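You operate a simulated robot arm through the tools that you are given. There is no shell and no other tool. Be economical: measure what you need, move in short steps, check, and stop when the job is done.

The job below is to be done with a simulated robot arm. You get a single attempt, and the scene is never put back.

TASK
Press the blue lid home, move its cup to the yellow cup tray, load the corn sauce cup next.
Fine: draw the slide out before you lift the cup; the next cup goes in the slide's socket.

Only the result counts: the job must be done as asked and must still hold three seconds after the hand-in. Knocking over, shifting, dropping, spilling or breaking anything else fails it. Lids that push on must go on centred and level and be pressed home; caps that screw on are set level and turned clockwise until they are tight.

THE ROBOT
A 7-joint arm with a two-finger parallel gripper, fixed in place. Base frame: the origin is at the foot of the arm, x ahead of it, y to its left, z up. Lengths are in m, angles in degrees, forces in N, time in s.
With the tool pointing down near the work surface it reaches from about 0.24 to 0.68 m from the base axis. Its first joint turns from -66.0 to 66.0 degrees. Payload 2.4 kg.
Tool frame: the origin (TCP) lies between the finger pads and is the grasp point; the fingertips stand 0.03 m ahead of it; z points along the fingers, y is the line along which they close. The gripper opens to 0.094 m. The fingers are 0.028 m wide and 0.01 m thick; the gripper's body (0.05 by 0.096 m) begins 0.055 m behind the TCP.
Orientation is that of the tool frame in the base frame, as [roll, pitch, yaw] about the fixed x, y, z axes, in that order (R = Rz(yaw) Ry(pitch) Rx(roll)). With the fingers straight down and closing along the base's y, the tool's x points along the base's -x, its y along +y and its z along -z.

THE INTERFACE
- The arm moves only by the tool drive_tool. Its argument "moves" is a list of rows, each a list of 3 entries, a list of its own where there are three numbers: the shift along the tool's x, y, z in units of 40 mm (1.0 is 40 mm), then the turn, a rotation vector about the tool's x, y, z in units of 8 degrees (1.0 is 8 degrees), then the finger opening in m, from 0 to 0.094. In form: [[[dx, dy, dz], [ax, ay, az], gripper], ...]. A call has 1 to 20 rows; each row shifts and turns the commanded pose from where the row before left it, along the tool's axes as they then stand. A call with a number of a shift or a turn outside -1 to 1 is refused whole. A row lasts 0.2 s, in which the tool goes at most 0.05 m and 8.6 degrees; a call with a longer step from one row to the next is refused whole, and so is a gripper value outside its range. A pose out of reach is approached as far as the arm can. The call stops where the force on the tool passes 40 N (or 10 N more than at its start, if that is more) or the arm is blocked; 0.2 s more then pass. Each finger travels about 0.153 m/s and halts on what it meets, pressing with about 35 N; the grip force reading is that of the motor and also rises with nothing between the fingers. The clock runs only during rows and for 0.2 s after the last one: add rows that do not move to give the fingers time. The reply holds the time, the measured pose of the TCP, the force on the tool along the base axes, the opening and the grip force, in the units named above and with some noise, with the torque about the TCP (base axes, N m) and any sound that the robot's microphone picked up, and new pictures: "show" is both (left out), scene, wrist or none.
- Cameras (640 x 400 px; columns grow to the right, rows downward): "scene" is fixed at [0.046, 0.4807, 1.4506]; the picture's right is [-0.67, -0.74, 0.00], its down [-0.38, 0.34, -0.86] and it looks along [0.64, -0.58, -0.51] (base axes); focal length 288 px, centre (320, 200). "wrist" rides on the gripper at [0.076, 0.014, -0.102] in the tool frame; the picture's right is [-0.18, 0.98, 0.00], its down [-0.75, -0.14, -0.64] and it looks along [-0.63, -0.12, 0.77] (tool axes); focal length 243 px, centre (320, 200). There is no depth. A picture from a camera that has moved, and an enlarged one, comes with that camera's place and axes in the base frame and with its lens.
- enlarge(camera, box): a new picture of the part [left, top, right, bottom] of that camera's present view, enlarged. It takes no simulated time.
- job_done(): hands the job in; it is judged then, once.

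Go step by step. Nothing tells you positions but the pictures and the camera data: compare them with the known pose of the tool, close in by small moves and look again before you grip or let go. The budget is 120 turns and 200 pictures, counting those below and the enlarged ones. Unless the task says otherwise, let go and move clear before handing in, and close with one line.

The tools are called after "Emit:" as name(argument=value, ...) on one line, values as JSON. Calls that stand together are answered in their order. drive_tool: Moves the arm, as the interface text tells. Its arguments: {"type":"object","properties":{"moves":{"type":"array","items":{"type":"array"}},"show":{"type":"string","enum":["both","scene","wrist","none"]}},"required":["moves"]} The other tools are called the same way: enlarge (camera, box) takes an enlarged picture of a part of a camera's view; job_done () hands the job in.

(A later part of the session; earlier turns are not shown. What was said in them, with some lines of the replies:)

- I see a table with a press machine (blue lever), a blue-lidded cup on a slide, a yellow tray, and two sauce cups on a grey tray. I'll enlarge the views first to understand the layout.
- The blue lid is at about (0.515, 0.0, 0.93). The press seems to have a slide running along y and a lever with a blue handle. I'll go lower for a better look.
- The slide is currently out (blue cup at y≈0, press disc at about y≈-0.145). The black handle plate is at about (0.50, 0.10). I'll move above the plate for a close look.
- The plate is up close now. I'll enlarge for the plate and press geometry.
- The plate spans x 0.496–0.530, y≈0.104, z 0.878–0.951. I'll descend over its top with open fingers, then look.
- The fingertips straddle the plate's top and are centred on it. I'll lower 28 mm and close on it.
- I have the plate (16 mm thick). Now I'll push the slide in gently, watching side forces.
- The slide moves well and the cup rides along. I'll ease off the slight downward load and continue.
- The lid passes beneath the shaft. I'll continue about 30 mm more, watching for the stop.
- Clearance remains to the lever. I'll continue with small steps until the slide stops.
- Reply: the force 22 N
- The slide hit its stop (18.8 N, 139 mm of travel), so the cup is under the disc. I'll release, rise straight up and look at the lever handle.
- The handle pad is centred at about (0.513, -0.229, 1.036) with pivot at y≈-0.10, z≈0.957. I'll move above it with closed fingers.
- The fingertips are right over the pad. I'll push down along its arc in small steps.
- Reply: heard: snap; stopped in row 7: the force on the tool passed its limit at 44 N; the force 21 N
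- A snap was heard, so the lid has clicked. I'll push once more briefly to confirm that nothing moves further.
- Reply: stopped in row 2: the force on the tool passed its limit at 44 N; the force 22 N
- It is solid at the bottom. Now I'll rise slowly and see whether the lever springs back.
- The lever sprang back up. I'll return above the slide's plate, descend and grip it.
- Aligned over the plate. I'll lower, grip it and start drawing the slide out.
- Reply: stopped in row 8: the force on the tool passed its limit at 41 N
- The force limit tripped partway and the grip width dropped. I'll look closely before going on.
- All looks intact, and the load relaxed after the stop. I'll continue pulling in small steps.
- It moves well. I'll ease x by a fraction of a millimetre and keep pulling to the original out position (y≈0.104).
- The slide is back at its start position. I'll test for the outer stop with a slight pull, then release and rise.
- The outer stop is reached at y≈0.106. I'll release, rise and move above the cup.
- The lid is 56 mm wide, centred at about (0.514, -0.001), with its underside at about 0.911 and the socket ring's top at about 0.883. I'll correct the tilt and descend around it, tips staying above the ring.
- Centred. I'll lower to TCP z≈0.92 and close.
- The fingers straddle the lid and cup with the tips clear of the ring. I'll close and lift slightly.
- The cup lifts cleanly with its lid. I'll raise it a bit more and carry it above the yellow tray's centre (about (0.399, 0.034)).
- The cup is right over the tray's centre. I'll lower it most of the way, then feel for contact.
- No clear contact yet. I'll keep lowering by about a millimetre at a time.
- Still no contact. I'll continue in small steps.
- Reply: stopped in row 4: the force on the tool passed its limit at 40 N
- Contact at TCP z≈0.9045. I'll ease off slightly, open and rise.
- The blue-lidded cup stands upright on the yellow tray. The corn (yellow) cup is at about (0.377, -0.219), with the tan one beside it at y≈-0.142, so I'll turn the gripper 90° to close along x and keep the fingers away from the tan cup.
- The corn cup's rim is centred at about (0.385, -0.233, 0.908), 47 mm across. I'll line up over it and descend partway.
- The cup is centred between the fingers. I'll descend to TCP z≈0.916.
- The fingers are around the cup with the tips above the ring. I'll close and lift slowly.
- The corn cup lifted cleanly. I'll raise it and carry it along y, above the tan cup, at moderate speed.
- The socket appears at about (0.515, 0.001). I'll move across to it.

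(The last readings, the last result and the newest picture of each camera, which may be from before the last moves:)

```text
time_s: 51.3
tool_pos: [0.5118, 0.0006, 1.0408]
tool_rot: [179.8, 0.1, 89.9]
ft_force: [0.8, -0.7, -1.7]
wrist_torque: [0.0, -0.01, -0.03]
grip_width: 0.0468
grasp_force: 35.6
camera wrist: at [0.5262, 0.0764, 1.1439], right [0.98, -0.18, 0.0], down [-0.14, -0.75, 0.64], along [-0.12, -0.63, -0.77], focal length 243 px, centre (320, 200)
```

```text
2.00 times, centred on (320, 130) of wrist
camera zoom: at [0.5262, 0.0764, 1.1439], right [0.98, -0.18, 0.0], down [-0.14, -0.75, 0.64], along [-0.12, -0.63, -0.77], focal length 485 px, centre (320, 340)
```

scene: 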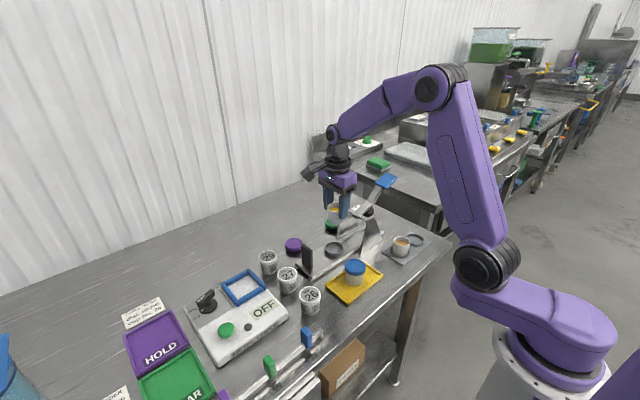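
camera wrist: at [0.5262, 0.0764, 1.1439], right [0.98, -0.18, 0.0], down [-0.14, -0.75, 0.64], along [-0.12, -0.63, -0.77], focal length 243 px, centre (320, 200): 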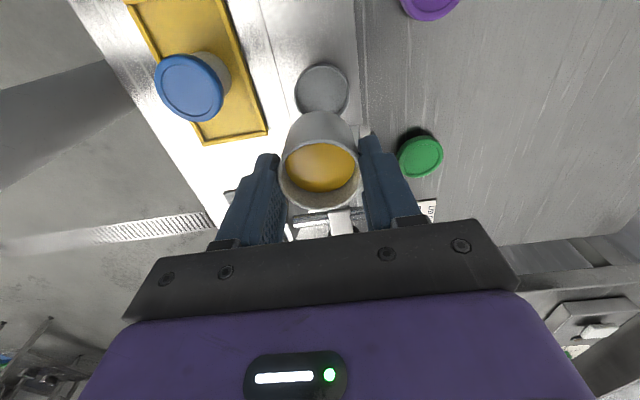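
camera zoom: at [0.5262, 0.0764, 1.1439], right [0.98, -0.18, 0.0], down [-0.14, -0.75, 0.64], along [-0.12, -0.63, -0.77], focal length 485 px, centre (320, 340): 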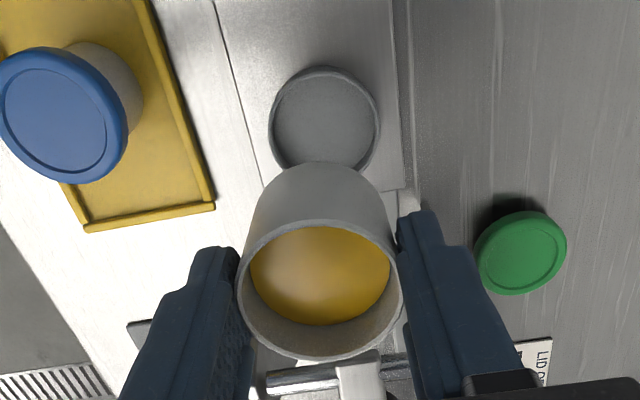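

The cup is aligned over the socket. I'll lower to just above the ring and check alignment.

Emit:
drive_tool(moves=[[[0, 0.04, 0.4], [0, 0, 0], 0.038], [[0, 0, 0.5], [0, 0, 0], 0.038], [[0, 0, 0.5], [0, 0, 0], 0.038], [[0, 0, 0.4], [0, 0, 0], 0.038], [[0, 0, 0.2], [0, 0, 0], 0.038], [[0, 0, 0], [0, 0, 0], 0.038]])

Emit:
enlarge(camera="scene", box=[300, 205, 370, 275])

Emit:
enlarge(camera="wrist", box=[240, 50, 400, 210])

```text
time_s: 52.7
tool_pos: [0.5143, 0.0003, 0.9611]
tool_rot: [179.8, 0.1, 90.0]
ft_force: [0.3, 0.2, -0.9]
wrist_torque: [0.0, -0.01, 0.01]
grip_width: 0.0467
grasp_force: 35.5
camera wrist: at [0.5279, 0.0764, 1.0632], right [0.98, -0.18, 0.0], down [-0.14, -0.75, 0.64], along [-0.12, -0.63, -0.77], focal length 243 px, centre (320, 200)
```

scene: 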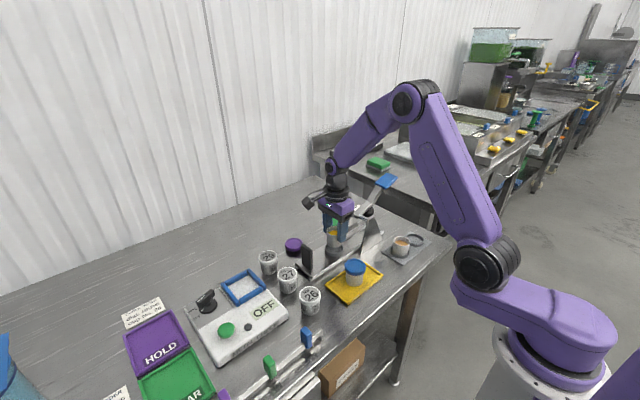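
wrist: 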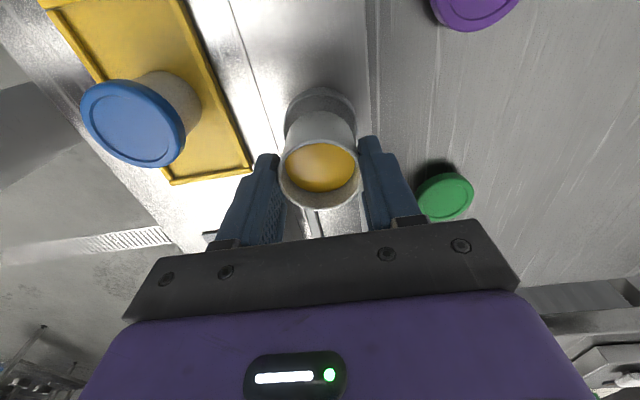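

```text
5.71 times, centred on (335, 240) of scene
camera zoom: at [0.046, 0.4807, 1.4506], right [-0.67, -0.74, 0.0], down [-0.38, 0.34, -0.86], along [0.64, -0.58, -0.51], focal length 1643 px, centre (234, -29)
```

zoom: 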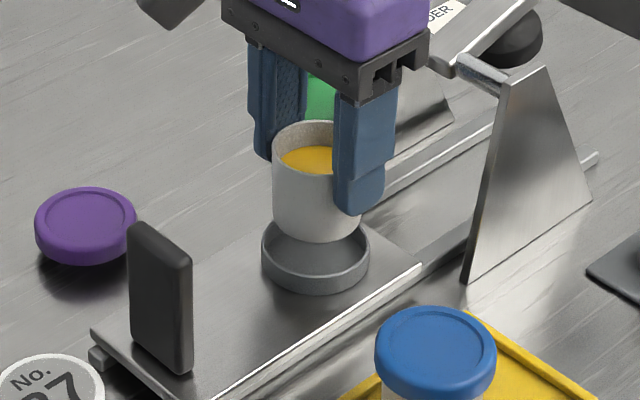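

```text
2.50 times, centred on (320, 130) of wrist
camera zoom: at [0.5279, 0.0764, 1.0632], right [0.98, -0.18, 0.0], down [-0.14, -0.75, 0.64], along [-0.12, -0.63, -0.77], focal length 606 px, centre (320, 375)
```

zoom: 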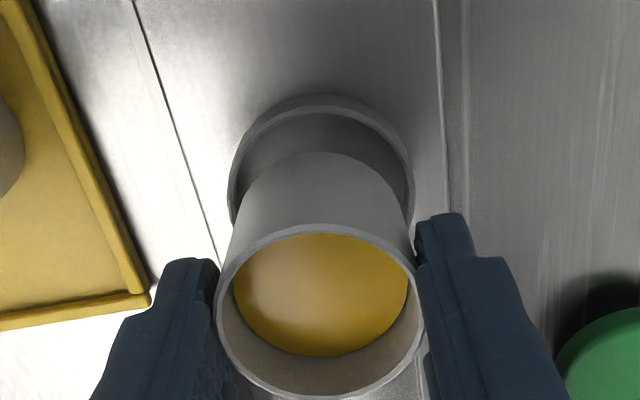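

Alignment is within about 1 mm. I'll nudge 1 mm in +y and lower gently, feeling for contact.

Emit:
drive_tool(moves=[[[0.02, 0, 0.15], [0, 0, 0], 0.038], [[0, 0, 0.15], [0, 0, 0], 0.038], [[0, 0, 0.1], [0, 0, 0], 0.038], [[0, 0, 0], [0, 0, 0], 0.038]])

Emit:
enlarge(camera="scene", box=[300, 205, 370, 275])

Emit:
enlarge(camera="wrist", box=[240, 50, 400, 210])

```text
time_s: 53.7
tool_pos: [0.5156, 0.0011, 0.9443]
tool_rot: [179.8, 0.2, 90.0]
ft_force: [1.0, -0.4, -0.9]
wrist_torque: [-0.04, -0.02, -0.01]
grip_width: 0.0464
grasp_force: 35.4
camera wrist: at [0.5286, 0.0764, 1.0479], right [0.98, -0.18, 0.0], down [-0.14, -0.75, 0.64], along [-0.12, -0.63, -0.77], focal length 243 px, centre (320, 200)
```

scene: 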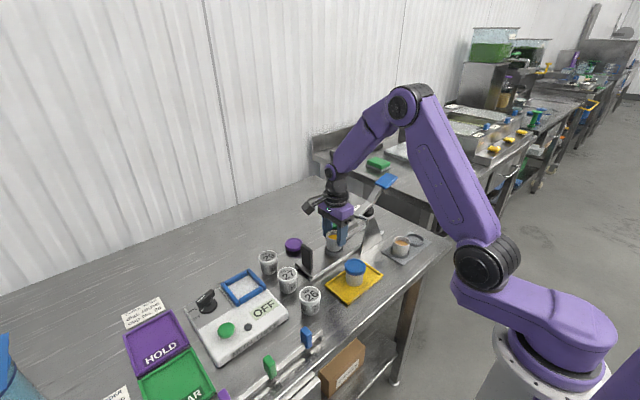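
wrist: 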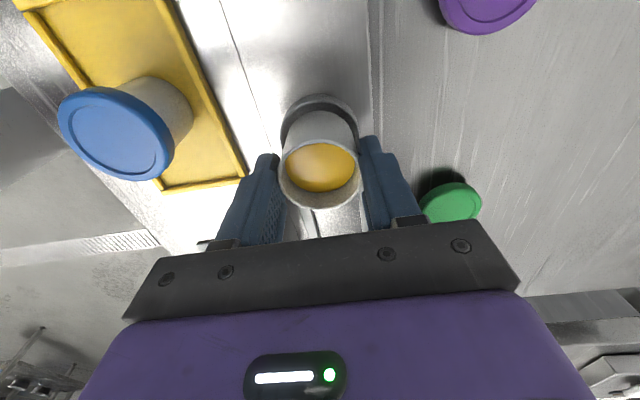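

```text
5.71 times, centred on (335, 240) of scene
camera zoom: at [0.046, 0.4807, 1.4506], right [-0.67, -0.74, 0.0], down [-0.38, 0.34, -0.86], along [0.64, -0.58, -0.51], focal length 1643 px, centre (234, -29)
```

zoom: 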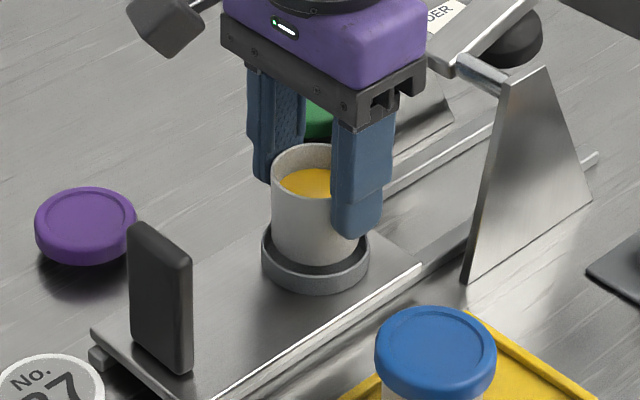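

```text
2.50 times, centred on (320, 130) of wrist
camera zoom: at [0.5286, 0.0764, 1.0479], right [0.98, -0.18, 0.0], down [-0.14, -0.75, 0.64], along [-0.12, -0.63, -0.77], focal length 606 px, centre (320, 375)
```

zoom: 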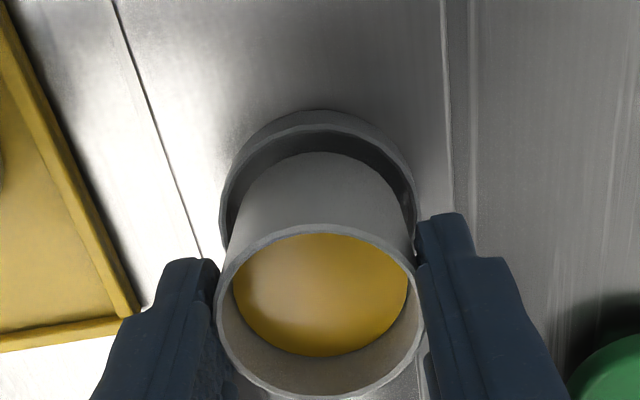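

The cup is entering the ring, well centred. I'll lower in 1–1.5 mm steps until it touches.

Emit:
drive_tool(moves=[[[0, -0.01, 0.06], [0, 0, 0], 0.038], [[0, 0, 0.06], [0, 0, 0], 0.038], [[0, 0, 0.06], [0, 0, 0], 0.038], [[0, 0, 0.03], [0, 0, 0], 0.038], [[0, 0, 0], [0, 0, 0], 0.038]], show="none")

```text
time_s: 54.9
tool_pos: [0.5151, 0.0007, 0.9366]
tool_rot: [179.8, 0.1, 90.0]
ft_force: [-0.3, -0.6, -0.6]
wrist_torque: [0.01, -0.01, -0.01]
grip_width: 0.0465
grasp_force: 34.9
```

Emit:
drive_tool(moves=[[[0, 0, 0.03], [0, 0, 0], 0.038], [[0, 0, 0.02], [0, 0, 0], 0.038], [[0, 0, 0.02], [0, 0, 0], 0.038], [[0, 0, 0.02], [0, 0, 0], 0.038], [[0, 0, 0], [0, 0, 0], 0.038]])

Emit:
enlarge(camera="scene", box=[300, 205, 370, 275])

```text
time_s: 56.1
tool_pos: [0.5145, 0.0011, 0.9339]
tool_rot: [179.8, 0.1, 90.0]
ft_force: [0.3, 0.1, -0.3]
wrist_torque: [0.0, 0.02, 0.0]
grip_width: 0.0469
grasp_force: 35.1
camera wrist: at [0.5284, 0.0767, 1.037], right [0.98, -0.18, 0.0], down [-0.14, -0.75, 0.64], along [-0.12, -0.63, -0.77], focal length 243 px, centre (320, 200)
```

scene: 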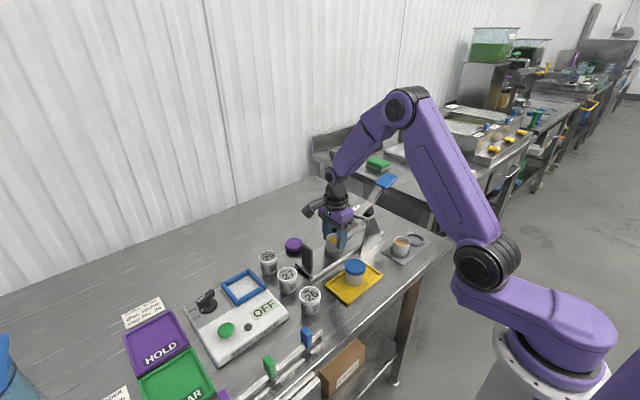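
wrist: 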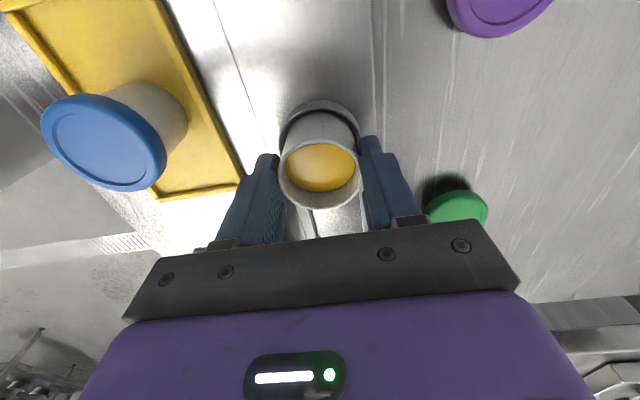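

```text
5.71 times, centred on (335, 240) of scene
camera zoom: at [0.046, 0.4807, 1.4506], right [-0.67, -0.74, 0.0], down [-0.38, 0.34, -0.86], along [0.64, -0.58, -0.51], focal length 1643 px, centre (234, -29)
```

zoom: 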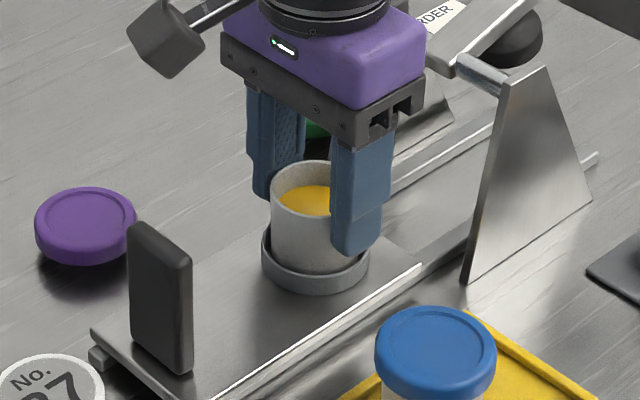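

Still descending freely. I'll continue with finer steps.

Emit:
drive_tool(moves=[[[0, 0, 0.02], [0, 0, 0], 0.038], [[0, 0, 0.02], [0, 0, 0], 0.038], [[0, 0, 0.02], [0, 0, 0], 0.038], [[0, 0, 0.02], [0, 0, 0], 0.038], [[0, 0, 0.0], [0, 0, 0], 0.038]], show="none")

```text
time_s: 57.3
tool_pos: [0.5139, 0.0011, 0.9306]
tool_rot: [179.8, 0.2, 90.0]
ft_force: [0.5, 0.3, 0.6]
wrist_torque: [0.0, 0.06, -0.02]
grip_width: 0.0468
grasp_force: 34.6
```

Emit:
drive_tool(moves=[[[0, 0, 0.015], [0, 0, 0], 0.038], [[0, 0, 0.015], [0, 0, 0], 0.038], [[0, 0, 0.015], [0, 0, 0], 0.038], [[0, 0, 0.0], [0, 0, 0], 0.038]], show="none")

```text
time_s: 58.3
tool_pos: [0.5138, 0.0, 0.9304]
tool_rot: [179.5, 0.1, 90.0]
ft_force: [-1.4, -0.9, 21.9]
wrist_torque: [-0.02, 0.32, 0.01]
grip_width: 0.0466
grasp_force: 34.7
```

Firm contact at z≈0.930, the expected seated height. I'll unload, open and rise.

Emit:
drive_tool(moves=[[[0, 0, -0.025], [0, 0, 0], 0.038], [[0, 0, 0], [0, 0, 0], 0.055], [[0, 0, 0], [0, 0, 0], 0.075], [[0, 0, 0], [0, 0, 0], 0.075], [[0, 0, -0.4], [0, 0, 0], 0.075], [[0, 0, -0.8], [0, 0, 0], 0.075], [[0, 0, -1], [0, 0, 0], 0.075], [[0, 0, -1], [0, 0, 0], 0.075], [[0, 0, -1], [0, 0, 0], 0.075]])

Emit:
enlarge(camera="scene", box=[280, 195, 430, 305])

Emit:
enlarge(camera="wrist", box=[160, 0, 420, 200])

```text
time_s: 60.3
tool_pos: [0.5134, -0.0011, 1.0995]
tool_rot: [179.9, 0.1, 90.0]
ft_force: [0.5, -0.6, 0.0]
wrist_torque: [0.02, 0.0, 0.03]
grip_width: 0.0751
grasp_force: 0.0
camera wrist: at [0.5275, 0.0756, 1.2022], right [0.98, -0.18, 0.0], down [-0.14, -0.75, 0.64], along [-0.12, -0.63, -0.77], focal length 243 px, centre (320, 200)
```

scene: 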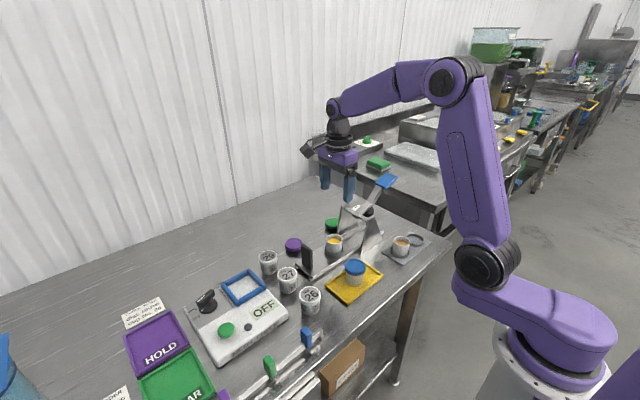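
wrist: 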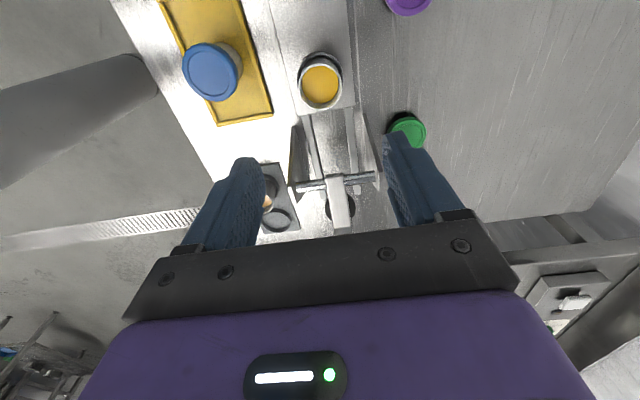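

```text
3.64 times, centred on (355, 250) of scene
camera zoom: at [0.0459, 0.4807, 1.4506], right [-0.67, -0.74, 0.0], down [-0.38, 0.34, -0.86], along [0.64, -0.58, -0.51], focal length 1046 px, centre (193, 18)
```

zoom: 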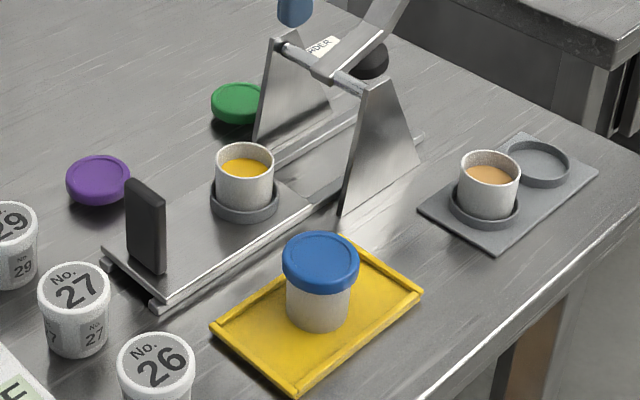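

```text
2.00 times, centred on (290, 100) of wrist
camera zoom: at [0.5275, 0.0756, 1.2022], right [0.98, -0.18, 0.0], down [-0.14, -0.75, 0.64], along [-0.12, -0.63, -0.77], focal length 485 px, centre (380, 400)
```

zoom: 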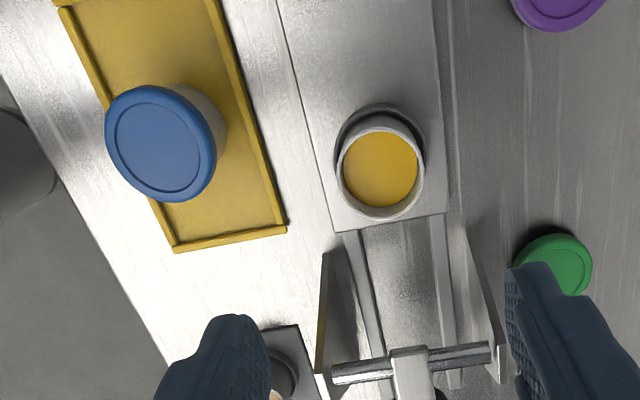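

The corn sauce cup sits level in the slide's socket and the blue-lidded cup stands on the yellow tray. Everything else is undisturbed and the arm is clear, so I'm handing in.

Emit:
job_done()

```text
The job is handed in.
```

The blue lid is pressed home (the press snapped), its cup is on the yellow tray, and the corn sauce cup is in the slide's socket with the slide still drawn out. I took the yellow sauce to be the corn because neither sauce cup was labelled.
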